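You operate a simulated robot arm through the tools that you are given. There is no shell and no other tool.

The job below is to be done with a simulated two-armed robot. You get a single attempt, and the scene is never put back.

TASK
Empty the teal bowl into the cream pan and whisk the sugar in.
Fine: purple whisk. The bowl goes back on its shelf spot, the whisk on the table.

It is judged by the outcome, as a careful person would: the job done as asked, and still so three seconds after it is handed in. It fails if anything else is knocked over, pushed out of place, dropped, spilled or broken.

THE ROBOT
Two 7-joint arms with fingered hands on one trunk that stands fixed in place. Base frame: the origin is at the foot of the trunk, x ahead of it, y to its left, z up; the work surface is at about z = 0.86. Lengths are in m, angles in rad, forces in N, time in s.
The left shoulder is at [0.07, 0.171, 1.678], the right one opposite. With the tool pointing down near the work surface each hand reaches from about 0.1 to 0.96 m from the base axis, measured 20 degrees to its own side. Payload 5 kg a hand.
The TCP of each hand is the grasp point between the finger pads, 0.043 m short of the fingertips. In the tool frame z runs along the fingers and y along their closing line. The gripper opens to 0.144 m. The gripper's body begins 0.05 m behind the TCP. The gripper is a hand of 5 fingers: y runs from the thumb to the fingers, the wrist lies at [-0.021, -0.124, -0.221] in the tool frame, and closing takes about 1.5 s.
Orientation is told as [roll, pitch, yaw] about the base's x, y, z axes, in that order, counted from this pose: with the fingers straight down and the wrist toward the robot, the tool's x, y and z point along [0, 1, 0], [1, 0, 0] and [0, 0, -1] of the base frame.

THE INTERFACE
- The arms move only by the tool move_arm. It takes "left_series", "right_series" or both (then of equal length, played together; a hand with none holds still); each is a list of rows, each an object (a shift or turn left out is 0, a gripper value left out holds the last) with "dp": the shift along the base's x, y, z in units of 40 mm (1.0 is 40 mm), a list of three; "angular": the turn, a rotation vector about the base's x, y, z in units of 5 degrees (1.0 is 5 degrees), a list of three. In form: [{"dp": [x, y, z], "angular": [wx, wy, wz]}, ...]. A call has 1 to 20 rows; each row shifts and turns the commanded pose from where the row before left it. "left_gripper" and "right_gripper" are, for a hand that has rows, the closure, from 0 (fully open) to 1 (shut), set as the call begins (left out, the last holds). A call with a number of a shift or a turn outside -1 to 1 is refused whole. A row lasts 0.2 s, in which the tool goes at most 0.05 m and 0.15 rad; a call with a longer step from one row to the next is refused whole, and so is a gripper value outside its range. Where a pose cannot be reached the arm comes as near as it can. A force on the tool above 50 N (or 10 N above the force at the start of the call, whichever is more), or a blocked arm, ends the call early, and 0.2 s more pass. Each finger travels about 0.045 m/s and halts on what it meets, pressing with about 28 N; the grip force reading is that of the motor and also rises with nothing between the fingers. The clock runs only during rows and for 0.2 s after the last one: add rows that do not move to give the fingers time. It gives the time, the measured TCP pose, the force on the tool (base axes), the opening and the grip force at its end, in the units of the frame above (readings bear some noise), with the torque about the TCP (base axes, N m) and any sound that the robot's microphone picked up, and new pictures: "pictures" is both (left out), scene, wrist or none (wrist: the cameras of the hands that moved).
- Cameras (640 x 400 px; columns grow to the right, rows downward): "scene" is now at [0.1246, -0.0283, 1.8913]; the picture's right is [-0.34, -0.94, 0.00], its down [-0.71, 0.26, -0.65] and it looks along [0.61, -0.22, -0.76] (base axes); focal length 270 px, centre (320, 200). "left" rides on the left gripper at [-0.086, -0.108, -0.168] in its tool frame; the picture's right is [-0.80, -0.28, 0.53], its down [0.54, -0.73, 0.42] and it looks along [0.27, 0.63, 0.73] (tool axes); focal length 275 px, centre (320, 200). "right" rides on the right gripper at [0.086, -0.108, -0.168] in its tool frame; the picture's right is [-0.80, 0.28, -0.53], its down [-0.54, -0.73, 0.42] and it looks along [-0.27, 0.63, 0.73] (tool axes); focal length 275 px, centre (320, 200). There is no depth. A picture from a camera that has moved, and an enlarged one, comes with that camera's place and axes in the base frame and with its lens.
- lift_body(by): slides the trunk up (or, below 0, down) by that many m; the arms and the scene camera ride with it, the base frame stays. It gives what a move gives, with no picture.
- set_grasp(shape, hand): the hand has 5 fingers and takes this shape, open, in about a second: jaw (thumb against the fingers, like two jaws); tri (thumb and two fingers); tip (a fingertip pinch); poke (one finger out to press); point (the index stretched); flat (the hand flat); cup (the hand cupped); fist (a fist). The gripper value then closes the fingers along that shape, each until it touches; the sizes above hold for jaw. It gives what a move gives, with no picture.
- pan_tilt(pan, tilt): turns the head with the scene camera to pan (to the left, within 1.501 rad either way) and tilt (down, from -0.506 to 1.204), counted from straight ahead of the robot. It gives what a move gives, and a new picture of the scene camera.
- close_up(camera, box): a new picture of the part [left, top, right, bottom] of that camera's present view, enlarged. The clock stands still meanwhile.
- hand_in(): hands the job in; it is judged then, once.

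Places have to be worked out from the pictures, the camera data and where the tool is seen. Open the grippers and draw the arms clear of the work before you hand the job in, unless the task says otherwise.

The tools are called after "Request:" by a JSON object that holds its "fn" and its "kwargs". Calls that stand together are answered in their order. move_arm: Moves the arms, as the interface text tells. Its arguments: {"type":"object","properties":{"left_series":{"type":"array"},"left_gripper":{"type":"number"},"right_series":{"type":"array"},"right_gripper":{"type":"number"},"pictures":{"type":"string","enum":["both","scene","wrist","none"]}},"required":[]} The other tools are called the same way: lift_body (by) slides the trunk up or down; set_grasp (shape, hand) gives the hand a shape; pan_tilt (pan, tilt) turns the head that bears the scene camera; close_up (camera, box) takes an enlarged picture of a part of a camera's view; hand_in () hands the job in.

At the start:

```text
clock: 0.0
left_tool_pos: [0.8321, -0.0145, 1.5705]
left_tool_rot: [0.001, 0.0, 0.001]
left_wrist_force: [0.1, 0.3, -0.3]
left_moment: [-0.02, 0.02, 0.03]
left_width: 0.1439
left_grasp_force: 0.1
left_shape: jaw
right_tool_pos: [0.4069, -0.5631, 1.4772]
right_tool_rot: [-0.001, 0.0, 0.0]
right_wrist_force: [0.5, -0.2, 0.2]
right_moment: [0.02, 0.02, 0.02]
right_width: 0.1438
right_grasp_force: 0.0
right_shape: jaw
trunk travel left (down, up): [-0.776, 0.164]
head pan, tilt: [-0.344, 0.86]
```

scene: 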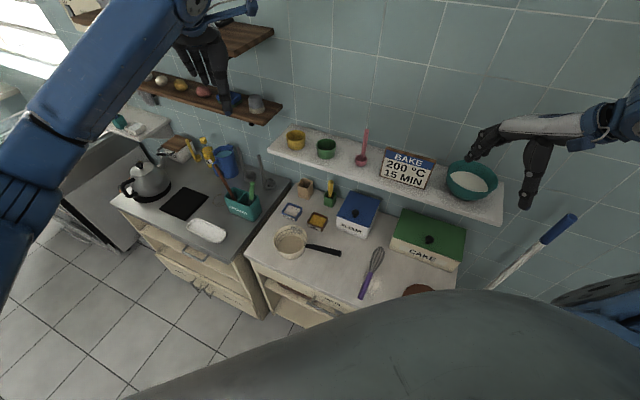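
right: 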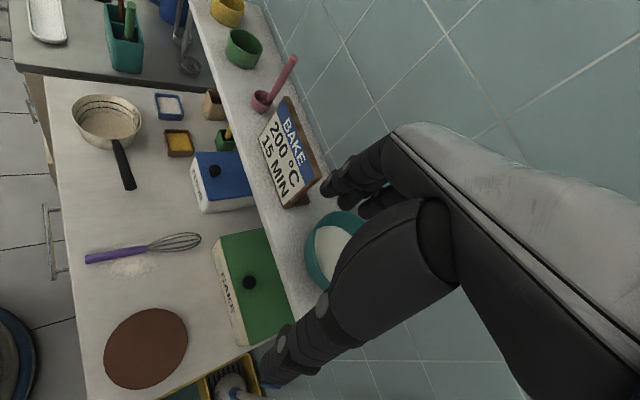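
left: 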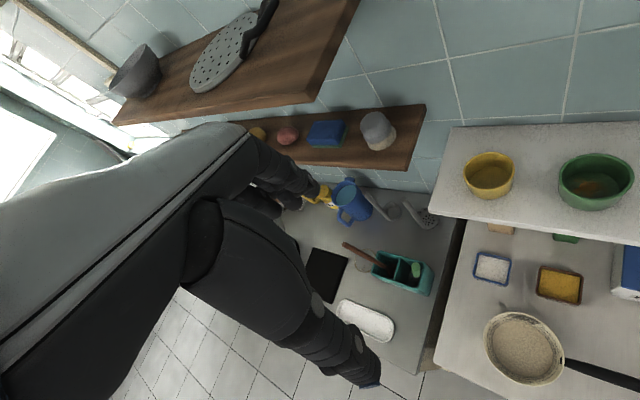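

I'll start by looking closely at the bowl, pan and whisk before moving anything.

Request:
{"fn": "close_up", "kwargs": {"camera": "scene", "box": [240, 120, 520, 300]}}

Request:
{"fn": "close_up", "kwargs": {"camera": "right", "box": [40, 60, 400, 400]}}

Request:
{"fn": "close_up", "kwargs": {"camera": "left", "box": [420, 120, 640, 400]}}

```text
2.22 times, centred on (380, 210) of scene
camera zoom: at [0.1246, -0.0283, 1.8913], right [-0.34, -0.94, 0.0], down [-0.71, 0.26, -0.65], along [0.61, -0.22, -0.76], focal length 599 px, centre (187, 178)
```

zoom: 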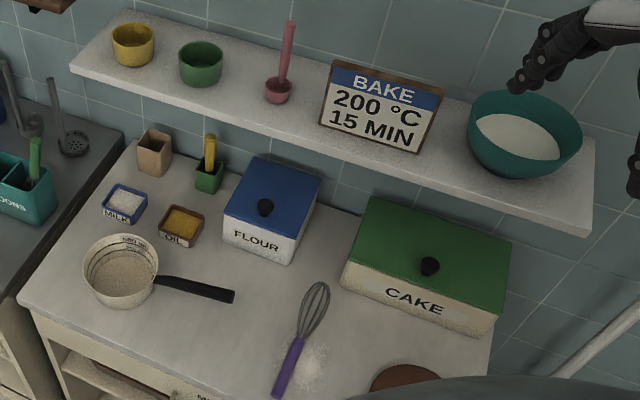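

```text
1.18 times, centred on (220, 230) of right
camera zoom: at [0.2991, -0.4776, 1.6456], right [0.28, -0.8, 0.53], down [-0.73, -0.54, -0.42], along [0.63, -0.27, -0.73], focal length 324 px, centre (438, 165)
```

zoom: 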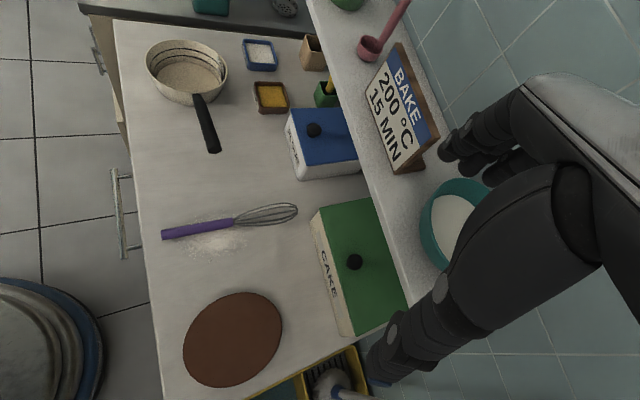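

```text
1.43 times, centred on (530, 260) of left
camera zoom: at [0.7245, -0.1002, 1.7369], right [-0.28, -0.8, -0.53], down [-0.73, 0.54, -0.42], along [0.63, 0.27, -0.73], focal length 393 px, centre (20, 114)
```

zoom: 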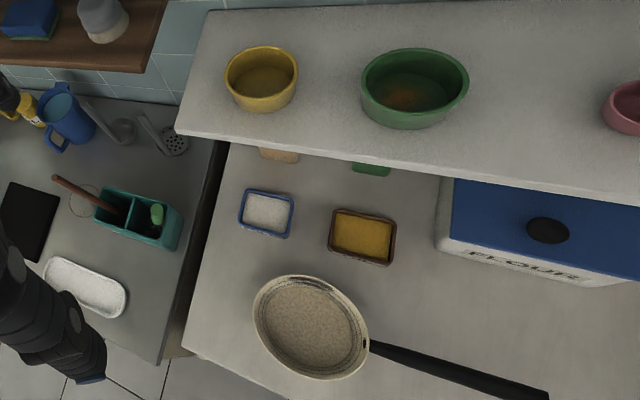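

The teal bowl holds something white and sits at the right end of the shelf; I want to read the pan's markings and labels before planning.

Request:
{"fn": "close_up", "kwargs": {"camera": "scene", "box": [265, 195, 350, 265]}}

Request:
{"fn": "close_up", "kwargs": {"camera": "scene", "box": [420, 130, 520, 230]}}

Request:
{"fn": "close_up", "kwargs": {"camera": "right", "box": [60, 80, 240, 200]}}

Request:
{"fn": "close_up", "kwargs": {"camera": "scene", "box": [340, 235, 400, 305]}}

```text
5.71 times, centred on (308, 230) of scene
camera zoom: at [0.1246, -0.0283, 1.8913], right [-0.34, -0.94, 0.0], down [-0.71, 0.26, -0.65], along [0.61, -0.22, -0.76], focal length 1540 px, centre (391, 29)
```

zoom: 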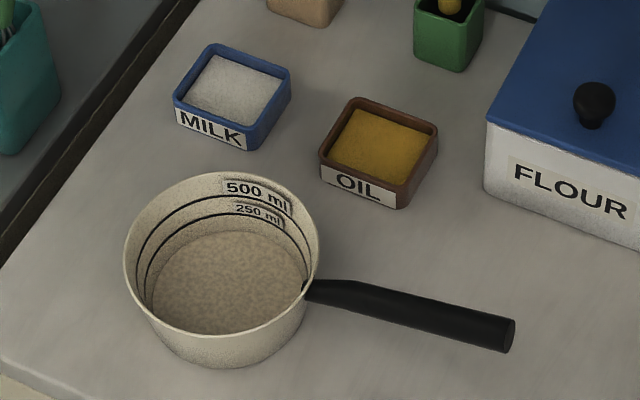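

```text
4.00 times, centred on (470, 180) of scene
camera zoom: at [0.1246, -0.0283, 1.8913], right [-0.34, -0.94, 0.0], down [-0.71, 0.26, -0.65], along [0.61, -0.22, -0.76], focal length 1078 px, centre (-280, 280)
```

zoom: 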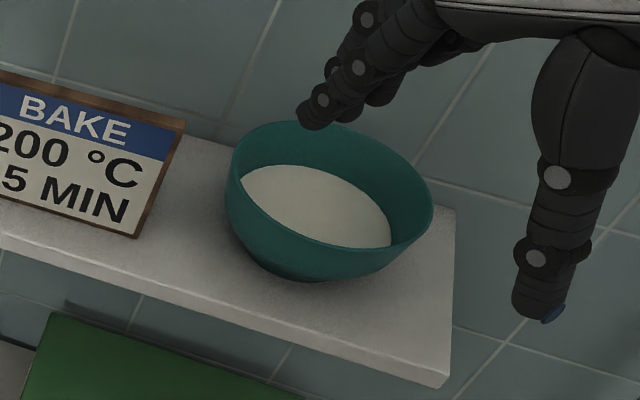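

```text
3.33 times, centred on (150, 140) of right
camera zoom: at [0.2991, -0.4776, 1.6456], right [0.28, -0.8, 0.53], down [-0.73, -0.54, -0.42], along [0.63, -0.27, -0.73], focal length 918 px, centre (887, 400)
```

zoom: 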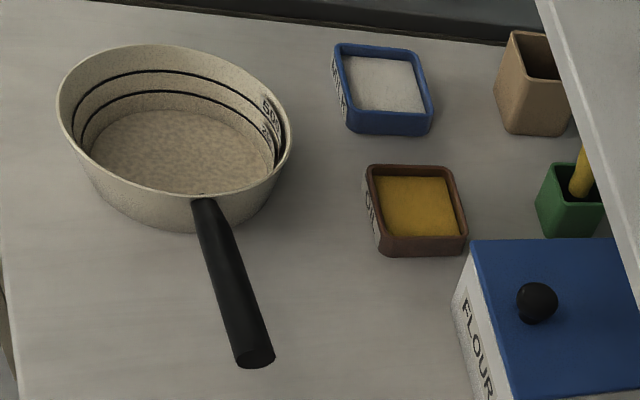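

```text
5.71 times, centred on (370, 270) of scene
camera zoom: at [0.1246, -0.0283, 1.8913], right [-0.34, -0.94, 0.0], down [-0.71, 0.26, -0.65], along [0.61, -0.22, -0.76], focal length 1540 px, centre (34, -200)
```

zoom: 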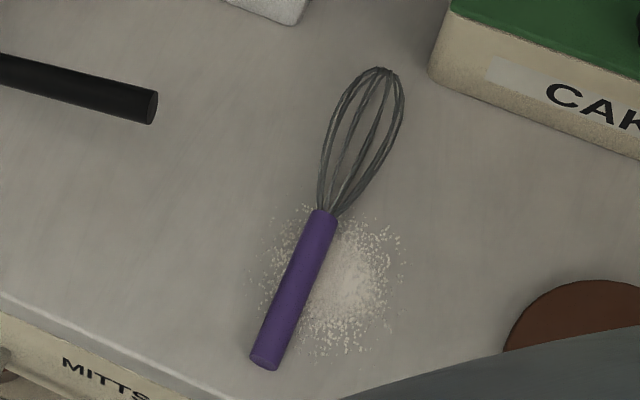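

The bowl's rim sits at about [0.52, -0.66, 1.32] on the shelf, the pan's rim centre at about [0.743, -0.117, 0.93], and the whisk at about [0.50, -0.385, 0.87]. The left hand hangs over the pan, so I draw it back and left. Meanwhile I yaw the right hand to face the wall and get a better view.

Request:
{"fn": "move_arm", "kwargs": {"left_series": [{"dp": [-0.7, 0.75, -0.2]}, {"dp": [-0.7, 0.75, -0.2]}, {"dp": [-0.7, 0.75, -0.2]}, {"dp": [-0.7, 0.75, -0.2]}, {"dp": [-0.7, 0.75, -0.2]}, {"dp": [-0.7, 0.75, -0.2]}, {"dp": [-0.7, 0.75, -0.2]}, {"dp": [-0.7, 0.75, -0.2]}, {"dp": [-0.7, 0.75, -0.2]}, {"dp": [-0.7, 0.75, -0.2]}, {"dp": [-0.7, 0.75, -0.2]}, {"dp": [-0.7, 0.75, -0.2]}], "right_series": [{"dp": [-0.1, 0.13, 0.05], "angular": [0, 0, -1]}, {"dp": [-0.1, 0.13, 0.05], "angular": [0, 0, -1]}, {"dp": [-0.1, 0.13, 0.05], "angular": [0, 0, -1]}, {"dp": [-0.1, 0.13, 0.05], "angular": [0, 0, -1]}, {"dp": [-0.1, 0.13, 0.05], "angular": [0, 0, -1]}, {"dp": [-0.1, 0.13, 0.05], "angular": [0, 0, -1]}, {"dp": [-0.1, 0.13, 0.05], "angular": [0, 0, -1]}, {"dp": [-0.1, 0.13, 0.05], "angular": [0, 0, -1]}, {"dp": [-0.1, 0.13, 0.05], "angular": [0, 0, -1]}, {"dp": [-0.1, 0.13, 0.05]}, {"dp": [-0.1, 0.13, 0.05]}, {"dp": [-0.1, 0.13, 0.05]}]}}

```text
clock: 2.6
left_tool_pos: [0.5171, 0.354, 1.4748]
left_tool_rot: [-0.002, 0.0, 0.0]
left_wrist_force: [-0.7, 0.5, 1.0]
left_moment: [-0.02, -0.03, 0.04]
left_width: 0.144
left_grasp_force: 0.0
left_shape: jaw
left hand out of reach, approached as far as the arm can: row 11, 12
right_tool_pos: [0.4142, -0.5675, 1.5099]
right_tool_rot: [-0.001, 0.001, -0.786]
right_wrist_force: [-1.2, -0.1, 0.5]
right_moment: [-0.03, -0.08, -0.02]
right_width: 0.1437
right_grasp_force: 0.1
right_shape: jaw
right hand out of reach, approached as far as the arm can: row 4, 5, 6, 7, 8, 9, 10, 11, 12
trunk travel left (down, up): [-0.776, 0.164]
head pan, tilt: [-0.344, 0.86]
camera scene: at [0.1218, -0.0261, 1.8915], right [-0.34, -0.94, 0.0], down [-0.71, 0.25, -0.65], along [0.62, -0.22, -0.76], focal length 270 px, centre (320, 200)
camera right: at [0.3994, -0.431, 1.679], right [-0.36, -0.76, 0.53], down [-0.9, 0.13, -0.42], along [0.25, -0.63, -0.73], focal length 275 px, centre (320, 200)
camera left: at [0.4097, 0.2698, 1.6421], right [-0.29, -0.8, -0.53], down [-0.72, 0.54, -0.42], along [0.63, 0.26, -0.73], focal length 275 px, centre (320, 200)
```

scene: 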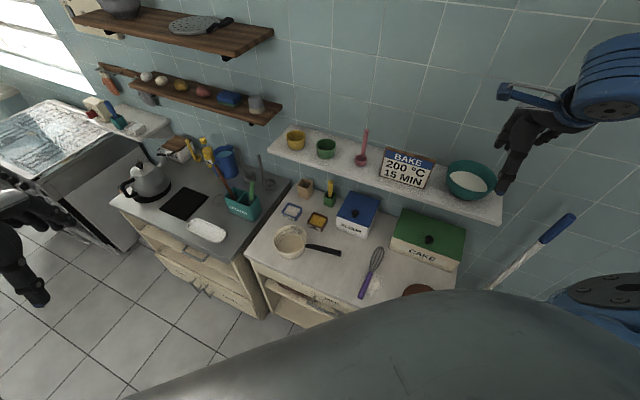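
right: 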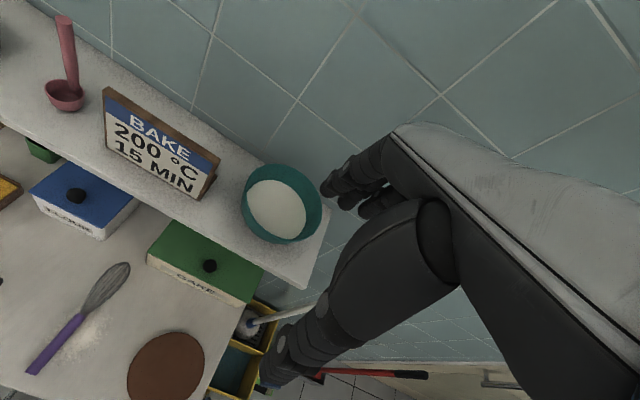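
left: 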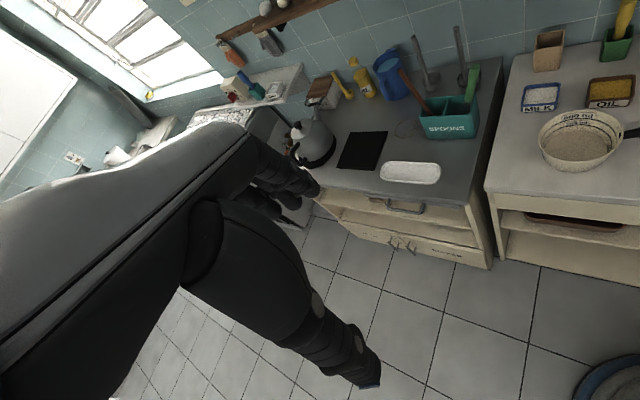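

The right camera now sees the bowl clearly. I take enlarged views from both cameras to triangulate the bowl's rim, base and the shelf edge.

Request:
{"fn": "close_up", "kwargs": {"camera": "right", "box": [210, 140, 350, 300]}}

Request:
{"fn": "close_up", "kwargs": {"camera": "scene", "box": [420, 140, 520, 240]}}

Request:
{"fn": "close_up", "kwargs": {"camera": "left", "box": [480, 40, 640, 200]}}

```text
2.50 times, centred on (280, 220) of right
camera zoom: at [0.3994, -0.431, 1.679], right [-0.36, -0.76, 0.53], down [-0.9, 0.13, -0.42], along [0.25, -0.63, -0.73], focal length 688 px, centre (420, 150)
```

zoom: 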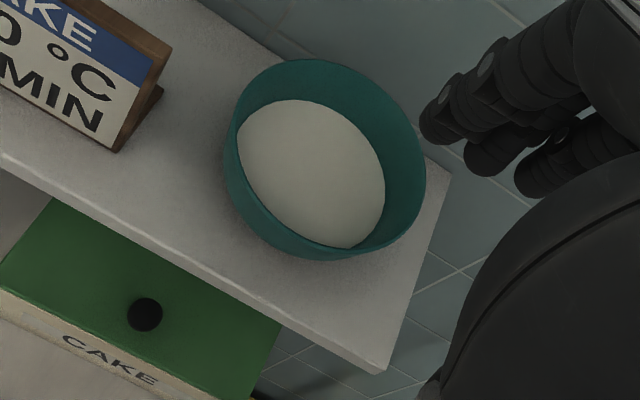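

```text
4.00 times, centred on (470, 190) of scene
camera zoom: at [0.1218, -0.0261, 1.8915], right [-0.34, -0.94, 0.0], down [-0.71, 0.25, -0.65], along [0.62, -0.22, -0.76], focal length 1078 px, centre (-280, 240)
```

zoom: 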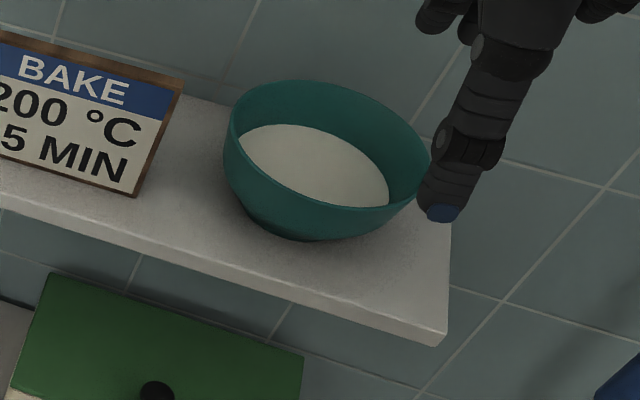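

```text
2.50 times, centred on (560, 120) of left
camera zoom: at [0.4097, 0.2698, 1.6421], right [-0.29, -0.8, -0.53], down [-0.72, 0.54, -0.42], along [0.63, 0.26, -0.73], focal length 688 px, centre (-280, 400)
```

zoom: 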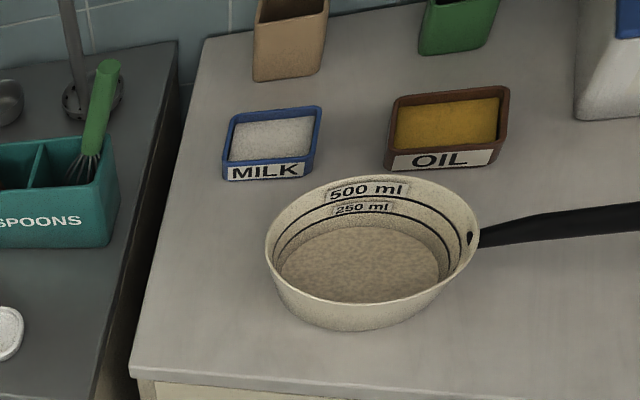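

Triangulating puts the shelf top at z≈1.197 with its wall running at 45°. The bowl's rim centre is at about [0.536, -0.682, 1.296], radius 0.076, and the pan's rim (⌀0.143) at about [0.743, -0.116, 0.932]. The last right-hand rows were out of reach, so I make a small test move toward the bowl to see where the commanded pose starts from.

Request:
{"fn": "move_arm", "kwargs": {"right_series": [{"dp": [0.3, -0.3, -0.6]}, {"dp": [0.3, -0.3, -0.6]}, {"dp": [0.3, -0.3, -0.6]}], "pictures": "none"}}

```text
clock: 3.4
left_tool_pos: [0.5209, 0.3535, 1.4753]
left_tool_rot: [0.0, 0.002, 0.0]
left_wrist_force: [-0.4, -0.2, -0.1]
left_moment: [0.0, -0.01, 0.02]
left_width: 0.1436
left_grasp_force: 0.1
left_shape: jaw
right_tool_pos: [0.4517, -0.6052, 1.4367]
right_tool_rot: [0.001, 0.001, -0.784]
right_wrist_force: [0.2, -0.3, -0.1]
right_moment: [0.05, 0.07, 0.01]
right_width: 0.1436
right_grasp_force: 0.1
right_shape: jaw
trunk travel left (down, up): [-0.776, 0.164]
head pan, tilt: [-0.344, 0.86]
```

Moves start from the measured pose. Now I go to a hover above the bowl's near rim, tilting the fingers 15° forward to match the wall's slope, and look.

Request:
{"fn": "move_arm", "kwargs": {"right_series": [{"dp": [0.19, -0.14, -0.29], "angular": [-0.53, -0.53, 0]}, {"dp": [0.19, -0.14, -0.29], "angular": [-0.53, -0.53, 0]}, {"dp": [0.19, -0.14, -0.29], "angular": [-0.53, -0.53, 0]}, {"dp": [0.19, -0.14, -0.29], "angular": [-0.53, -0.53, 0]}]}}

Request:
{"fn": "close_up", "kwargs": {"camera": "right", "box": [160, 120, 480, 400]}}

Request:
{"fn": "close_up", "kwargs": {"camera": "scene", "box": [400, 120, 560, 240]}}

```text
clock: 4.4
left_tool_pos: [0.5209, 0.3529, 1.4751]
left_tool_rot: [-0.001, 0.001, 0.002]
left_wrist_force: [-0.5, 0.1, -0.6]
left_moment: [-0.02, 0.03, 0.01]
left_width: 0.1437
left_grasp_force: 0.1
left_shape: jaw
right_tool_pos: [0.4834, -0.6275, 1.3904]
right_tool_rot: [0.0, -0.261, -0.785]
right_wrist_force: [0.4, -0.8, -0.1]
right_moment: [0.0, -0.02, 0.0]
right_width: 0.1442
right_grasp_force: 0.1
right_shape: jaw
trunk travel left (down, up): [-0.776, 0.164]
head pan, tilt: [-0.344, 0.86]
camera scene: at [0.1248, -0.0283, 1.8913], right [-0.34, -0.94, 0.0], down [-0.71, 0.26, -0.65], along [0.61, -0.22, -0.76], focal length 270 px, centre (320, 200)
camera right: at [0.441, -0.4628, 1.5253], right [-0.47, -0.66, 0.59], down [-0.8, 0.03, -0.6], along [0.37, -0.75, -0.54], focal length 275 px, centre (320, 200)
```

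scene: 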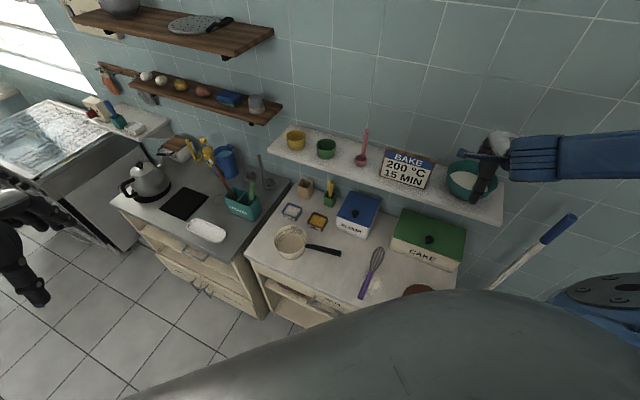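
right: 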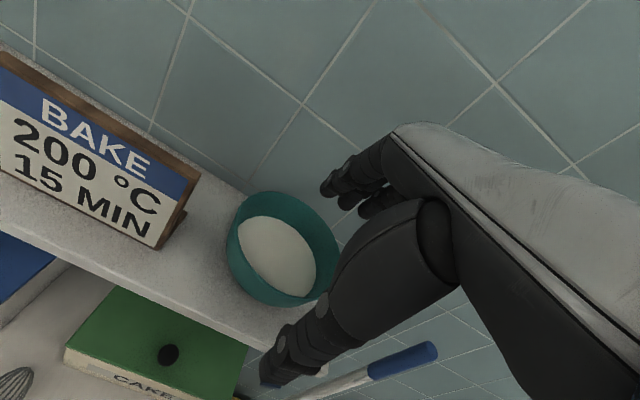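

```text
1.43 times, centred on (320, 260) of right
camera zoom: at [0.441, -0.4628, 1.5253], right [-0.47, -0.66, 0.59], down [-0.8, 0.03, -0.6], along [0.37, -0.75, -0.54], focal length 393 px, centre (320, 114)
```

zoom: 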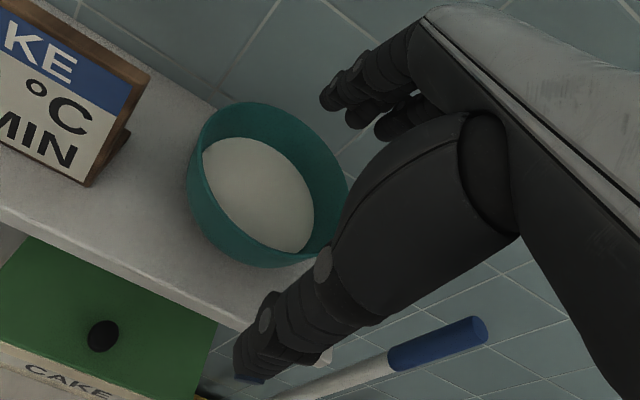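

```text
3.33 times, centred on (480, 180) of scene
camera zoom: at [0.1248, -0.0283, 1.8913], right [-0.34, -0.94, 0.0], down [-0.71, 0.26, -0.65], along [0.61, -0.22, -0.76], focal length 898 px, centre (-213, 267)
```

zoom: 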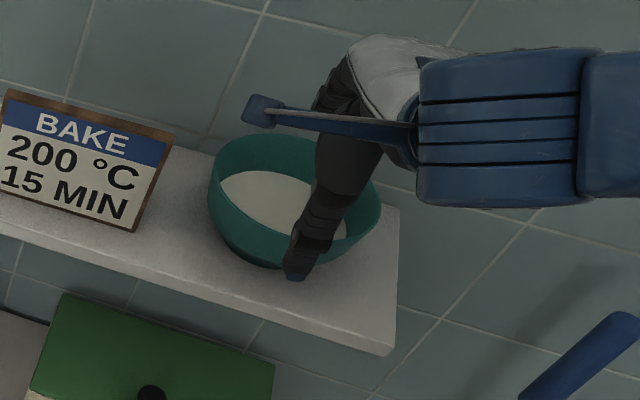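

The hand is aligned with the near rim (rim centre refined to about [0.534, -0.678, 1.296]). I lower it most of the way with the fingers open, then check before the final depth.

Request:
{"fn": "move_arm", "kwargs": {"right_series": [{"dp": [0, 0, -0.5]}, {"dp": [0, 0, -0.5]}, {"dp": [0, 0, -0.5]}, {"dp": [0, 0, -0.3]}]}}

Request:
{"fn": "close_up", "kwargs": {"camera": "right", "box": [160, 120, 480, 400]}}

Request:
{"fn": "close_up", "kwargs": {"camera": "scene", "box": [420, 130, 540, 230]}}

```text
clock: 5.4
left_tool_pos: [0.5197, 0.3539, 1.4743]
left_tool_rot: [0.002, 0.003, 0.0]
left_wrist_force: [0.0, -0.2, -1.2]
left_moment: [-0.01, -0.04, -0.02]
left_width: 0.1436
left_grasp_force: 0.2
left_shape: jaw
right_tool_pos: [0.4834, -0.6261, 1.3194]
right_tool_rot: [-0.001, -0.261, -0.786]
right_wrist_force: [0.6, 0.3, -0.8]
right_moment: [-0.03, 0.01, -0.01]
right_width: 0.1437
right_grasp_force: 0.1
right_shape: jaw
trunk travel left (down, up): [-0.776, 0.164]
head pan, tilt: [-0.344, 0.86]
camera scene: at [0.1244, -0.0282, 1.8913], right [-0.34, -0.94, 0.0], down [-0.71, 0.26, -0.65], along [0.61, -0.22, -0.76], focal length 270 px, centre (320, 200)
camera right: at [0.4406, -0.4626, 1.4531], right [-0.47, -0.66, 0.59], down [-0.8, 0.03, -0.6], along [0.37, -0.75, -0.54], focal length 275 px, centre (320, 200)
```

scene: 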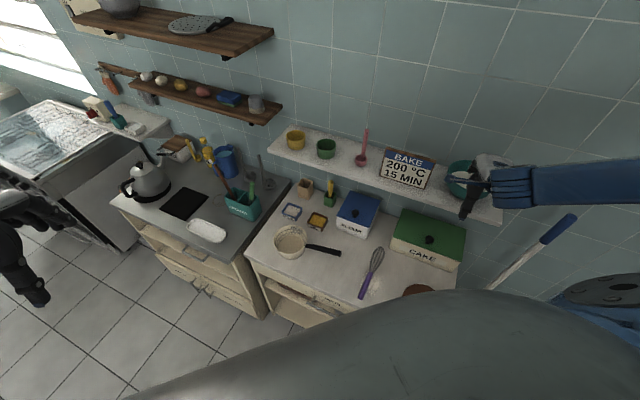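
right: 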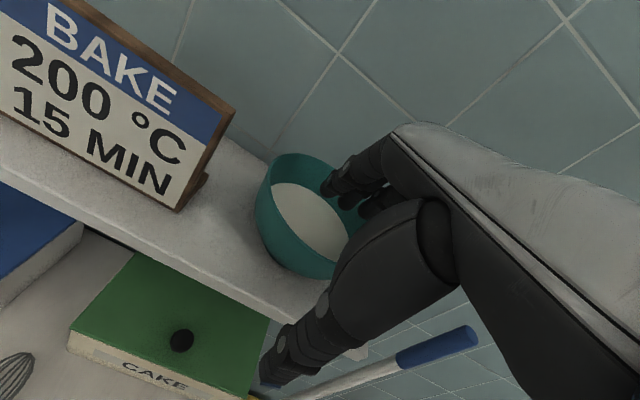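

```text
1.43 times, centred on (320, 260) of right
camera zoom: at [0.4406, -0.4626, 1.4531], right [-0.47, -0.66, 0.59], down [-0.8, 0.03, -0.6], along [0.37, -0.75, -0.54], focal length 393 px, centre (320, 114)
```

zoom: 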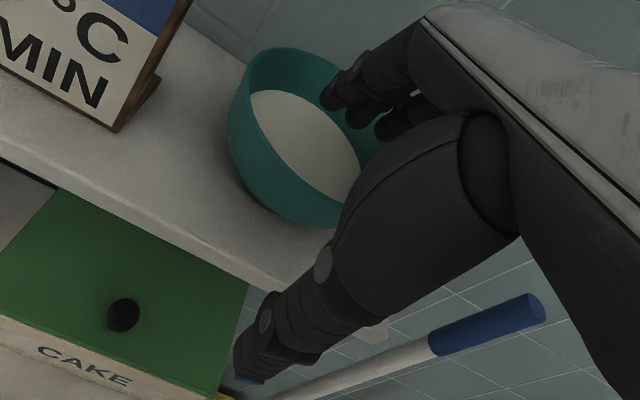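

```text
4.00 times, centred on (480, 180) of scene
camera zoom: at [0.1244, -0.0282, 1.8913], right [-0.34, -0.94, 0.0], down [-0.71, 0.26, -0.65], along [0.61, -0.22, -0.76], focal length 1078 px, centre (-320, 280)
```

zoom: 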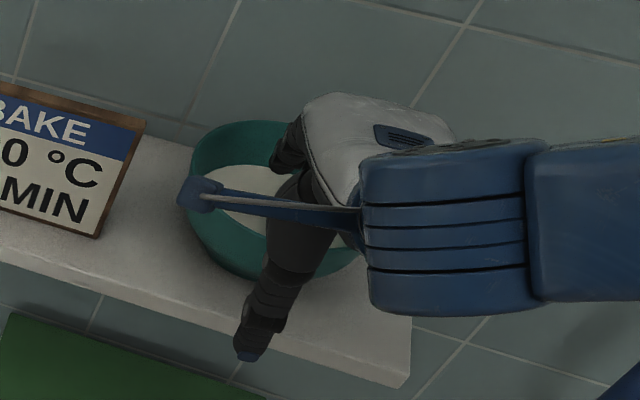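

Fingers are inside the bowl over the contents and the thumb is outside, in front of the shelf edge. I lower the last 3 cm and close part way to check centring on the wall.

Request:
{"fn": "move_arm", "kwargs": {"right_series": [{"dp": [0, 0, -0.37]}, {"dp": [0, 0, -0.37]}, {"dp": [0, 0, 0]}], "pictures": "none"}}

Request:
{"fn": "move_arm", "kwargs": {"right_series": [{"dp": [0, 0, 0]}, {"dp": [0, 0, 0]}, {"dp": [0, 0, 0]}, {"dp": [0, 0, 0]}, {"dp": [0, 0, 0]}, {"dp": [0, 0, 0]}], "right_gripper": 0.7}}

Request:
{"fn": "close_up", "kwargs": {"camera": "right", "box": [200, 120, 440, 330]}}

Request:
{"fn": "close_up", "kwargs": {"camera": "scene", "box": [430, 140, 520, 230]}}

```text
clock: 6.2
left_tool_pos: [0.5194, 0.3536, 1.4756]
left_tool_rot: [-0.002, 0.0, -0.001]
left_wrist_force: [-0.1, -0.4, 0.1]
left_moment: [0.02, 0.03, 0.03]
left_width: 0.1437
left_grasp_force: 0.1
left_shape: jaw
right_tool_pos: [0.4823, -0.6274, 1.2896]
right_tool_rot: [0.001, -0.263, -0.785]
right_wrist_force: [0.6, -0.3, -0.5]
right_moment: [0.0, 0.01, -0.04]
right_width: 0.1439
right_grasp_force: 0.1
right_shape: jaw
trunk travel left (down, up): [-0.776, 0.164]
head pan, tilt: [-0.344, 0.86]
```

```text
clock: 7.6
left_tool_pos: [0.5203, 0.3538, 1.4752]
left_tool_rot: [-0.002, 0.002, 0.0]
left_wrist_force: [0.2, 0.1, 0.3]
left_moment: [0.01, -0.02, -0.01]
left_width: 0.1439
left_grasp_force: 0.1
left_shape: jaw
right_tool_pos: [0.4856, -0.6275, 1.2905]
right_tool_rot: [0.0, -0.262, -0.785]
right_wrist_force: [1.6, -1.9, 3.3]
right_moment: [-0.2, -0.04, 0.09]
right_width: 0.0439
right_grasp_force: 0.1
right_shape: jaw
trunk travel left (down, up): [-0.776, 0.164]
head pan, tilt: [-0.344, 0.86]
camera scene: at [0.1245, -0.028, 1.8913], right [-0.34, -0.94, 0.0], down [-0.71, 0.25, -0.65], along [0.61, -0.22, -0.76], focal length 270 px, centre (320, 200)
camera right: at [0.4405, -0.4627, 1.4238], right [-0.47, -0.66, 0.59], down [-0.8, 0.03, -0.6], along [0.37, -0.75, -0.54], focal length 275 px, centre (320, 200)
```

scene: 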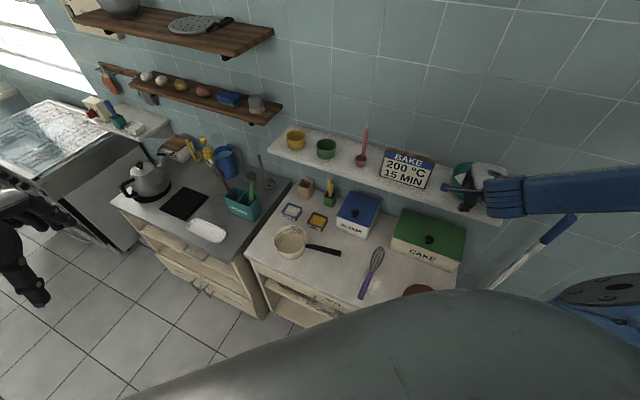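
right: 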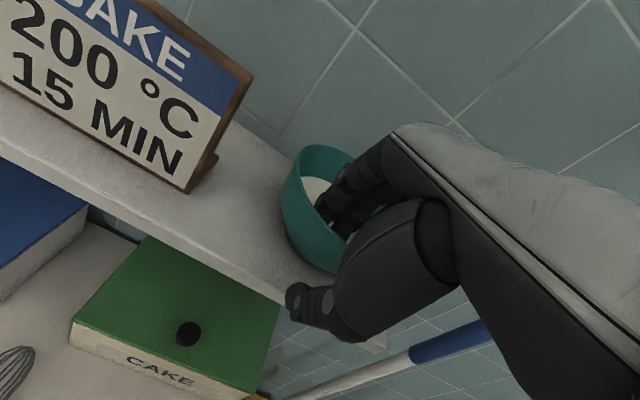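

```text
1.90 times, centred on (320, 225) of right
camera zoom: at [0.4405, -0.4627, 1.4238], right [-0.47, -0.66, 0.59], down [-0.8, 0.03, -0.6], along [0.37, -0.75, -0.54], focal length 524 px, centre (320, 152)
```

zoom: 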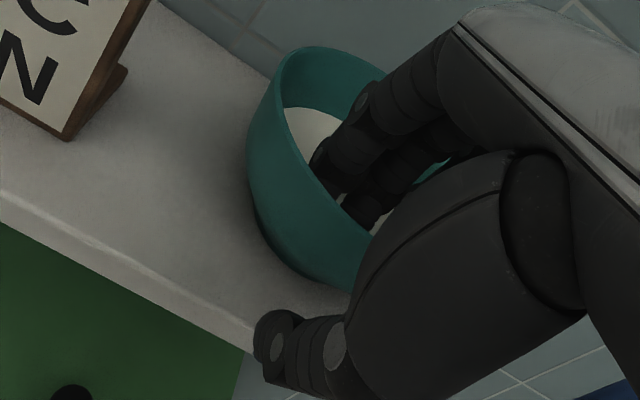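

```text
4.44 times, centred on (475, 185) of scene
camera zoom: at [0.1245, -0.028, 1.8913], right [-0.34, -0.94, 0.0], down [-0.71, 0.25, -0.65], along [0.61, -0.22, -0.76], focal length 1198 px, centre (-369, 267)
```

zoom: 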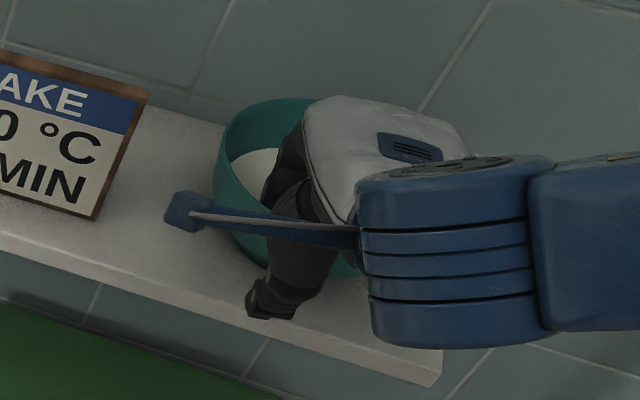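

The fingers have met the inner wall while the thumb still has a gap (reaction about +2.5 N toward the wall). The bowl looks nudged roughly 1 cm right along the shelf, so the wall sits ahead of the TCP. I shift the hand 17 mm toward the wall to centre the pinch before closing.

Request:
{"fn": "move_arm", "kwargs": {"right_series": [{"dp": [0.15, -0.15, 0]}, {"dp": [0.15, -0.15, 0]}, {"dp": [0, 0, 0]}]}}

Request:
{"fn": "close_up", "kwargs": {"camera": "right", "box": [200, 120, 440, 330]}}

Request:
{"fn": "close_up", "kwargs": {"camera": "scene", "box": [430, 140, 520, 230]}}

```text
clock: 8.4
left_tool_pos: [0.5202, 0.3535, 1.4756]
left_tool_rot: [0.0, 0.0, 0.0]
left_wrist_force: [-0.2, -0.3, 0.5]
left_moment: [0.02, 0.0, -0.03]
left_width: 0.1438
left_grasp_force: 0.0
left_shape: jaw
right_tool_pos: [0.4956, -0.6387, 1.2885]
right_tool_rot: [-0.001, -0.262, -0.788]
right_wrist_force: [0.1, -0.7, 0.6]
right_moment: [0.0, 0.01, -0.02]
right_width: 0.0436
right_grasp_force: 0.1
right_shape: jaw
trunk travel left (down, up): [-0.776, 0.164]
head pan, tilt: [-0.344, 0.86]
camera scene: at [0.1242, -0.0279, 1.8913], right [-0.34, -0.94, 0.0], down [-0.71, 0.25, -0.65], along [0.61, -0.22, -0.76], focal length 270 px, centre (320, 200)
camera right: at [0.4524, -0.4748, 1.4236], right [-0.47, -0.66, 0.59], down [-0.8, 0.03, -0.6], along [0.37, -0.75, -0.55], focal length 275 px, centre (320, 200)
```

scene: 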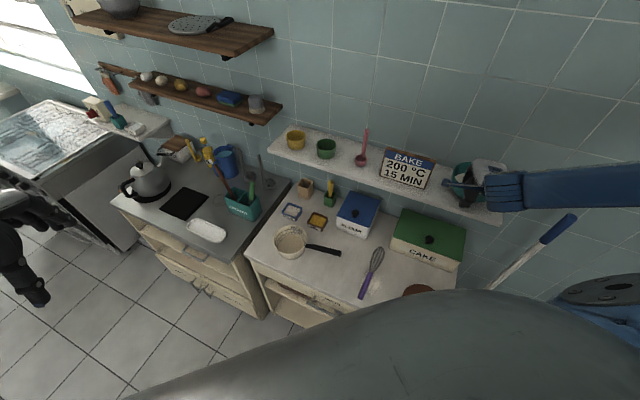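
right: 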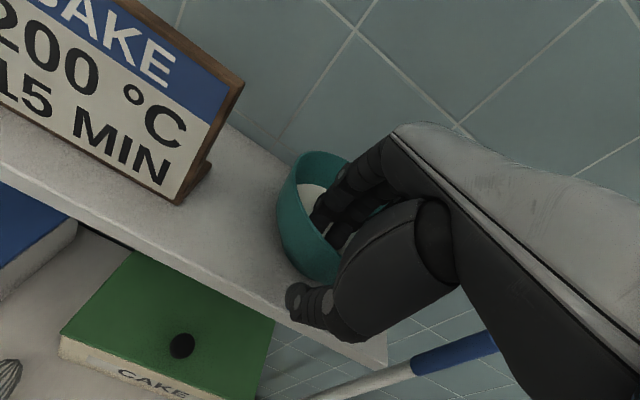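

```text
1.90 times, centred on (320, 225) of right
camera zoom: at [0.4524, -0.4748, 1.4236], right [-0.47, -0.66, 0.59], down [-0.8, 0.03, -0.6], along [0.37, -0.75, -0.55], focal length 524 px, centre (320, 152)
```

zoom: 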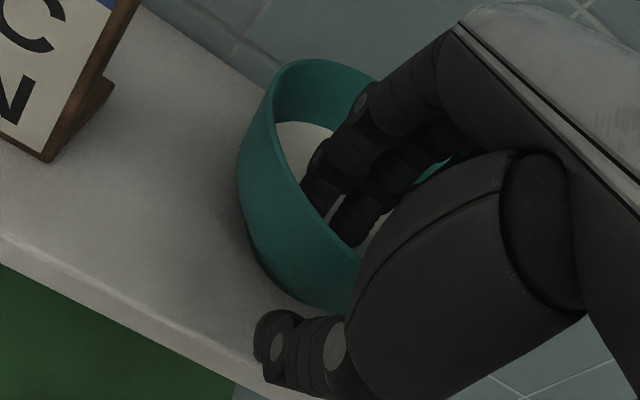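

```text
4.44 times, centred on (475, 185) of scene
camera zoom: at [0.1242, -0.0279, 1.8913], right [-0.34, -0.94, 0.0], down [-0.71, 0.25, -0.65], along [0.61, -0.22, -0.76], focal length 1198 px, centre (-369, 267)
```

zoom: 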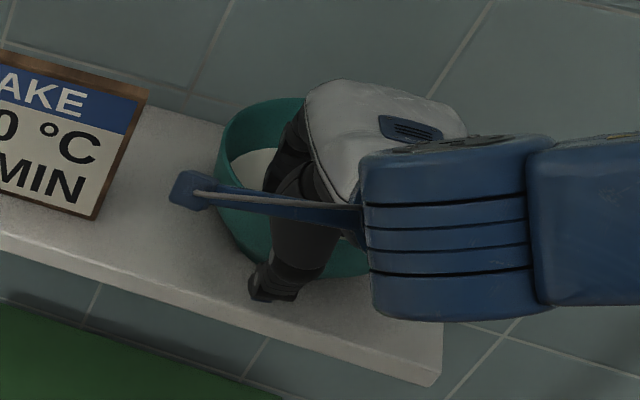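

Contact force is gone and the wall lies between fingers and thumb. I close fully and give the fingers time.

Request:
{"fn": "move_arm", "kwargs": {"right_series": [{"dp": [0, 0, 0]}, {"dp": [0, 0, 0]}, {"dp": [0, 0, 0]}, {"dp": [0, 0, 0]}, {"dp": [0, 0, 0]}, {"dp": [0, 0, 0]}], "right_gripper": 1.0}}

Request:
{"fn": "close_up", "kwargs": {"camera": "right", "box": [200, 120, 440, 330]}}

Request:
{"fn": "close_up", "kwargs": {"camera": "scene", "box": [430, 140, 520, 230]}}

```text
clock: 9.8
left_tool_pos: [0.5211, 0.3534, 1.4752]
left_tool_rot: [0.0, 0.002, -0.001]
left_wrist_force: [-0.6, -0.6, -0.8]
left_moment: [-0.03, 0.0, -0.01]
left_width: 0.1438
left_grasp_force: 0.0
left_shape: jaw
right_tool_pos: [0.4949, -0.6391, 1.2886]
right_tool_rot: [0.0, -0.26, -0.786]
right_wrist_force: [1.6, 0.9, -0.4]
right_moment: [-0.08, 0.0, 0.12]
right_width: 0.0044
right_grasp_force: 28.0
right_shape: jaw
trunk travel left (down, up): [-0.776, 0.164]
head pan, tilt: [-0.344, 0.86]
camera scene: at [0.1248, -0.0282, 1.8913], right [-0.34, -0.94, 0.0], down [-0.71, 0.25, -0.65], along [0.61, -0.22, -0.76], focal length 270 px, centre (320, 200)
camera right: at [0.4527, -0.4748, 1.4235], right [-0.47, -0.66, 0.59], down [-0.8, 0.03, -0.6], along [0.37, -0.75, -0.55], focal length 275 px, centre (320, 200)
```

scene: 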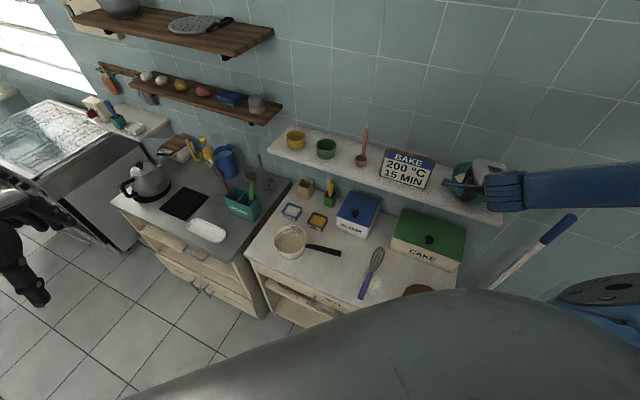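
right: 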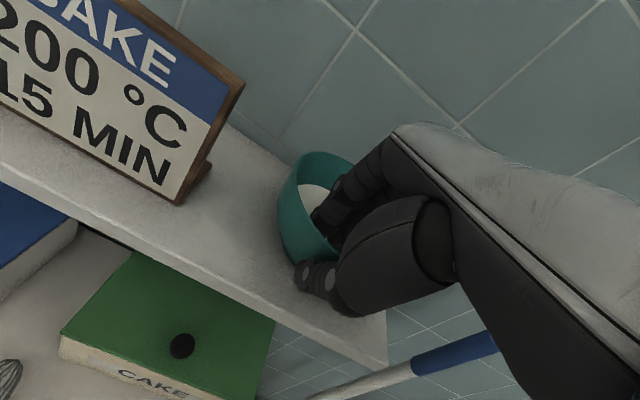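

```text
1.90 times, centred on (320, 225) of right
camera zoom: at [0.4527, -0.4748, 1.4235], right [-0.47, -0.66, 0.59], down [-0.8, 0.03, -0.6], along [0.37, -0.75, -0.55], focal length 524 px, centre (320, 152)
```

zoom: 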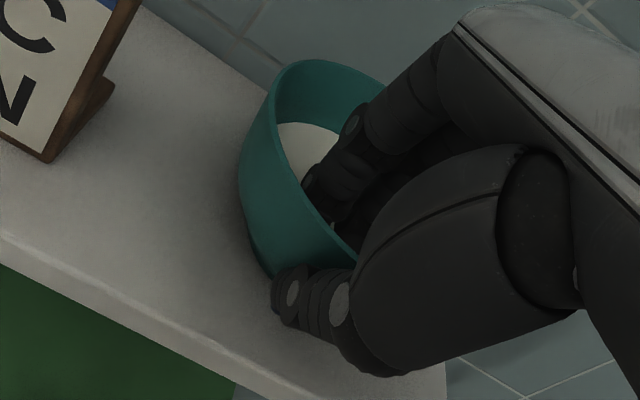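

```text
4.44 times, centred on (475, 185) of scene
camera zoom: at [0.1248, -0.0282, 1.8913], right [-0.34, -0.94, 0.0], down [-0.71, 0.25, -0.65], along [0.61, -0.22, -0.76], focal length 1198 px, centre (-369, 267)
```

zoom: 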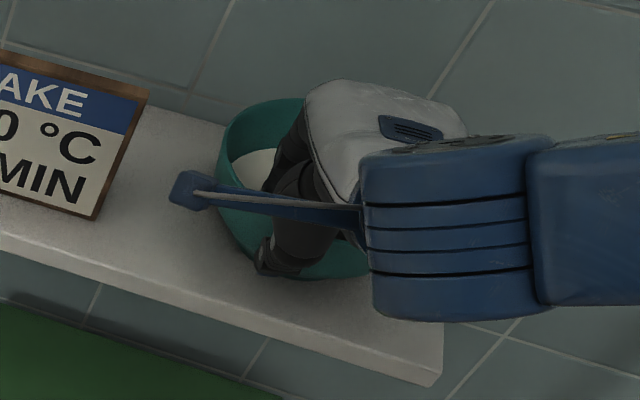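

The wall is gripped (4.4 mm thick, 28 N). I lift 16 mm as a test and check for weight and droop.

Request:
{"fn": "move_arm", "kwargs": {"right_series": [{"dp": [0, 0, 0.1]}, {"dp": [0, 0, 0.1]}, {"dp": [0, 0, 0.2]}, {"dp": [0, 0, 0]}]}}

Request:
{"fn": "close_up", "kwargs": {"camera": "right", "box": [200, 120, 440, 330]}}

Request:
{"fn": "close_up", "kwargs": {"camera": "scene", "box": [430, 140, 520, 230]}}

```text
clock: 10.8
left_tool_pos: [0.5199, 0.3519, 1.475]
left_tool_rot: [-0.001, 0.001, -0.001]
left_wrist_force: [0.5, -1.0, 0.3]
left_moment: [-0.04, 0.02, -0.01]
left_width: 0.1436
left_grasp_force: 0.1
left_shape: jaw
right_tool_pos: [0.4971, -0.6396, 1.3054]
right_tool_rot: [0.0, -0.26, -0.783]
right_wrist_force: [0.5, 0.9, -2.9]
right_moment: [0.19, 0.07, 0.04]
right_width: 0.0044
right_grasp_force: 28.5
right_shape: jaw
trunk travel left (down, up): [-0.776, 0.164]
head pan, tilt: [-0.344, 0.86]
camera scene: at [0.1247, -0.0285, 1.8912], right [-0.34, -0.94, 0.0], down [-0.71, 0.26, -0.65], along [0.61, -0.22, -0.76], focal length 270 px, centre (320, 200)
camera right: at [0.453, -0.4748, 1.4394], right [-0.47, -0.66, 0.59], down [-0.8, 0.03, -0.6], along [0.37, -0.75, -0.55], focal length 275 px, centre (320, 200)
```

scene: 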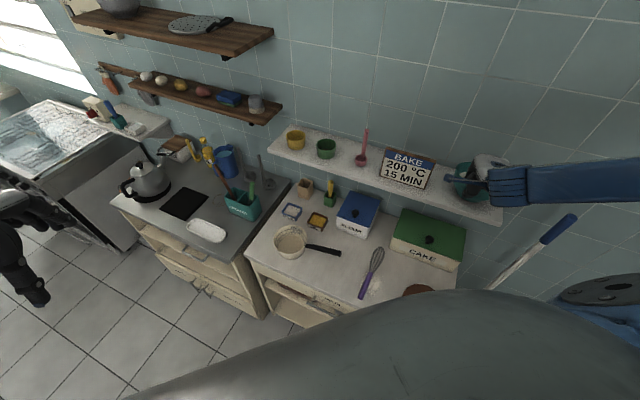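
right: 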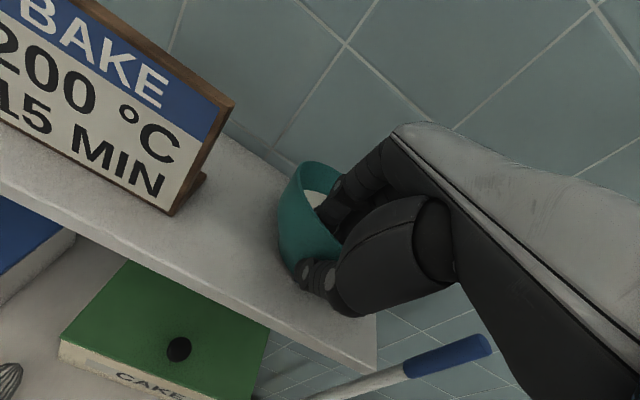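

```text
1.90 times, centred on (320, 225) of right
camera zoom: at [0.453, -0.4748, 1.4394], right [-0.47, -0.66, 0.59], down [-0.8, 0.03, -0.6], along [0.37, -0.75, -0.55], focal length 524 px, centre (320, 152)
```

zoom: 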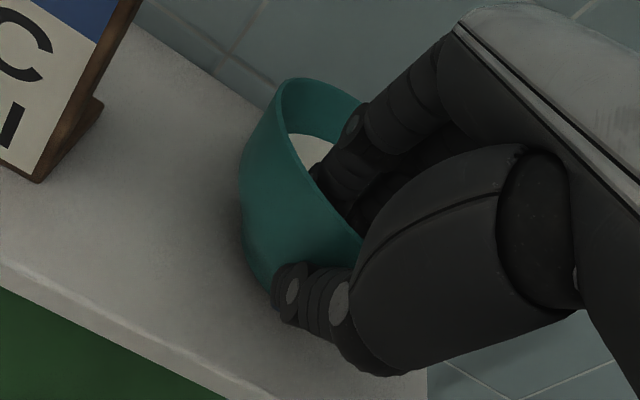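

```text
4.44 times, centred on (475, 185) of scene
camera zoom: at [0.1247, -0.0285, 1.8912], right [-0.34, -0.94, 0.0], down [-0.71, 0.26, -0.65], along [0.61, -0.22, -0.76], focal length 1198 px, centre (-369, 267)
```

zoom: 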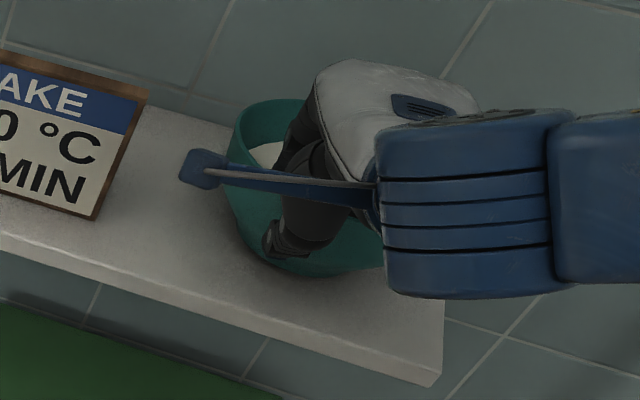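

The grip carries about 3 N and 0.18 N·m, but the far side has drooped a few degrees and is probably still touching the shelf. I hold still a moment to see whether this is slip or just compliance.

Request:
{"fn": "move_arm", "kwargs": {"right_series": [{"dp": [0, 0, 0]}, {"dp": [0, 0, 0]}, {"dp": [0, 0, 0]}, {"dp": [0, 0, 0]}, {"dp": [0, 0, 0]}], "pictures": "none"}}

Request:
{"fn": "close_up", "kwargs": {"camera": "right", "box": [200, 120, 440, 330]}}

```text
clock: 12.0
left_tool_pos: [0.5207, 0.3534, 1.4753]
left_tool_rot: [-0.001, 0.002, -0.001]
left_wrist_force: [0.1, -0.1, 0.2]
left_moment: [0.03, 0.03, 0.02]
left_width: 0.1437
left_grasp_force: 0.1
left_shape: jaw
right_tool_pos: [0.4961, -0.6403, 1.305]
right_tool_rot: [0.001, -0.259, -0.786]
right_wrist_force: [0.0, 1.1, -2.9]
right_moment: [0.2, 0.04, 0.03]
right_width: 0.0045
right_grasp_force: 28.0
right_shape: jaw
trunk travel left (down, up): [-0.776, 0.164]
head pan, tilt: [-0.344, 0.86]
```

```text
1.90 times, centred on (320, 225) of right
camera zoom: at [0.4531, -0.4749, 1.4395], right [-0.47, -0.66, 0.59], down [-0.8, 0.03, -0.6], along [0.37, -0.75, -0.55], focal length 524 px, centre (320, 152)
```

zoom: 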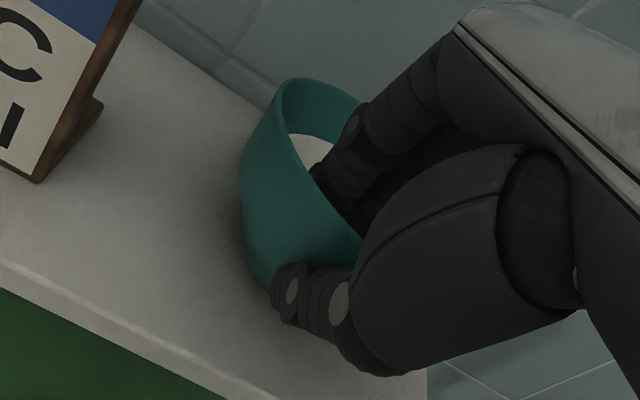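

No creep: the readings and picture are unchanged, so it is compliance rather than slip. I lift another 16 mm and compare the bowl's look in the hand camera.

Request:
{"fn": "move_arm", "kwargs": {"right_series": [{"dp": [0, 0, 0.2]}, {"dp": [0, 0, 0.2]}, {"dp": [0, 0, 0]}], "pictures": "none"}}

Request:
{"fn": "close_up", "kwargs": {"camera": "right", "box": [200, 120, 440, 330]}}

Request:
{"fn": "close_up", "kwargs": {"camera": "scene", "box": [430, 140, 520, 230]}}

```text
clock: 12.8
left_tool_pos: [0.5203, 0.3518, 1.4763]
left_tool_rot: [0.0, 0.002, 0.0]
left_wrist_force: [-0.4, 0.6, 0.3]
left_moment: [0.01, 0.03, -0.01]
left_width: 0.1437
left_grasp_force: 0.0
left_shape: jaw
right_tool_pos: [0.4961, -0.6395, 1.3207]
right_tool_rot: [-0.001, -0.26, -0.785]
right_wrist_force: [-0.2, -0.2, -3.9]
right_moment: [0.28, 0.16, -0.02]
right_width: 0.0045
right_grasp_force: 27.9
right_shape: jaw
trunk travel left (down, up): [-0.776, 0.164]
head pan, tilt: [-0.344, 0.86]
```

```text
1.90 times, centred on (320, 225) of right
camera zoom: at [0.4532, -0.4753, 1.4555], right [-0.47, -0.66, 0.59], down [-0.8, 0.03, -0.6], along [0.37, -0.75, -0.55], focal length 524 px, centre (320, 152)
```

zoom: 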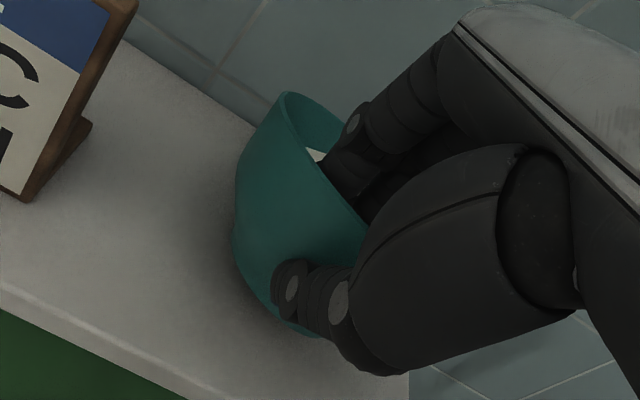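

```text
4.44 times, centred on (475, 185) of scene
camera zoom: at [0.1249, -0.0287, 1.8912], right [-0.34, -0.94, 0.0], down [-0.71, 0.26, -0.65], along [0.61, -0.22, -0.76], focal length 1198 px, centre (-369, 267)
```

zoom: 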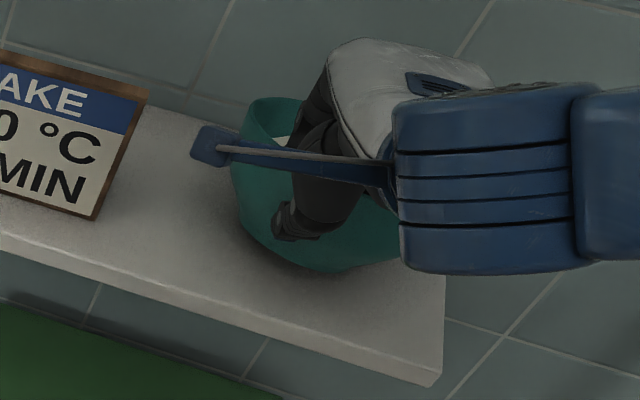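

The far side keeps drooping, so the pinch acts like a hinge because too little wall lies above the grasp point. I set the bowl back down now and will regrip deeper.

Request:
{"fn": "move_arm", "kwargs": {"right_series": [{"dp": [0, 0, -0.2]}, {"dp": [0, 0, -0.2]}, {"dp": [0, 0, -0.2]}, {"dp": [0, 0, -0.2]}, {"dp": [0, 0, 0]}], "pictures": "none"}}

Request:
{"fn": "close_up", "kwargs": {"camera": "right", "box": [200, 120, 440, 330]}}

Request:
{"fn": "close_up", "kwargs": {"camera": "scene", "box": [430, 140, 520, 230]}}

```text
clock: 14.0
left_tool_pos: [0.5195, 0.3534, 1.4751]
left_tool_rot: [-0.001, 0.001, 0.0]
left_wrist_force: [0.0, 0.0, -0.2]
left_moment: [-0.01, 0.0, -0.02]
left_width: 0.1438
left_grasp_force: 0.0
left_shape: jaw
right_tool_pos: [0.4949, -0.6395, 1.2901]
right_tool_rot: [0.001, -0.262, -0.785]
right_wrist_force: [0.4, 0.6, 1.7]
right_moment: [-0.2, 0.01, 0.05]
right_width: 0.0043
right_grasp_force: 28.1
right_shape: jaw
trunk travel left (down, up): [-0.776, 0.164]
head pan, tilt: [-0.344, 0.86]
```

```text
1.90 times, centred on (320, 225) of right
camera zoom: at [0.4525, -0.4745, 1.4243], right [-0.47, -0.66, 0.59], down [-0.8, 0.03, -0.6], along [0.37, -0.75, -0.54], focal length 524 px, centre (320, 152)
```

zoom: 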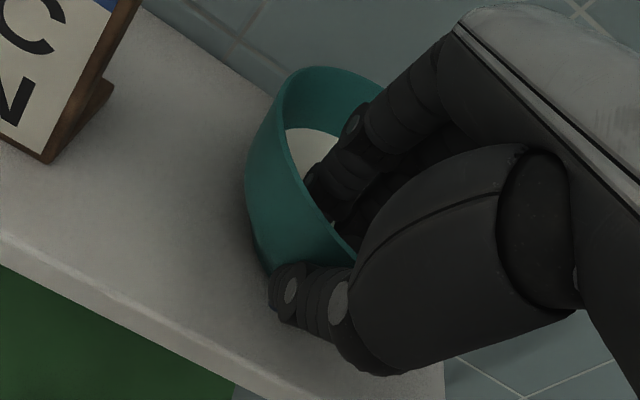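

```text
4.44 times, centred on (475, 185) of scene
camera zoom: at [0.1242, -0.0274, 1.8913], right [-0.34, -0.94, 0.0], down [-0.71, 0.25, -0.65], along [0.61, -0.22, -0.76], focal length 1198 px, centre (-369, 267)
```

zoom: 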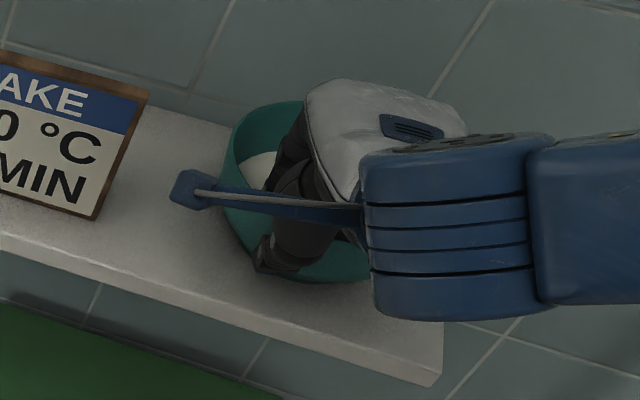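

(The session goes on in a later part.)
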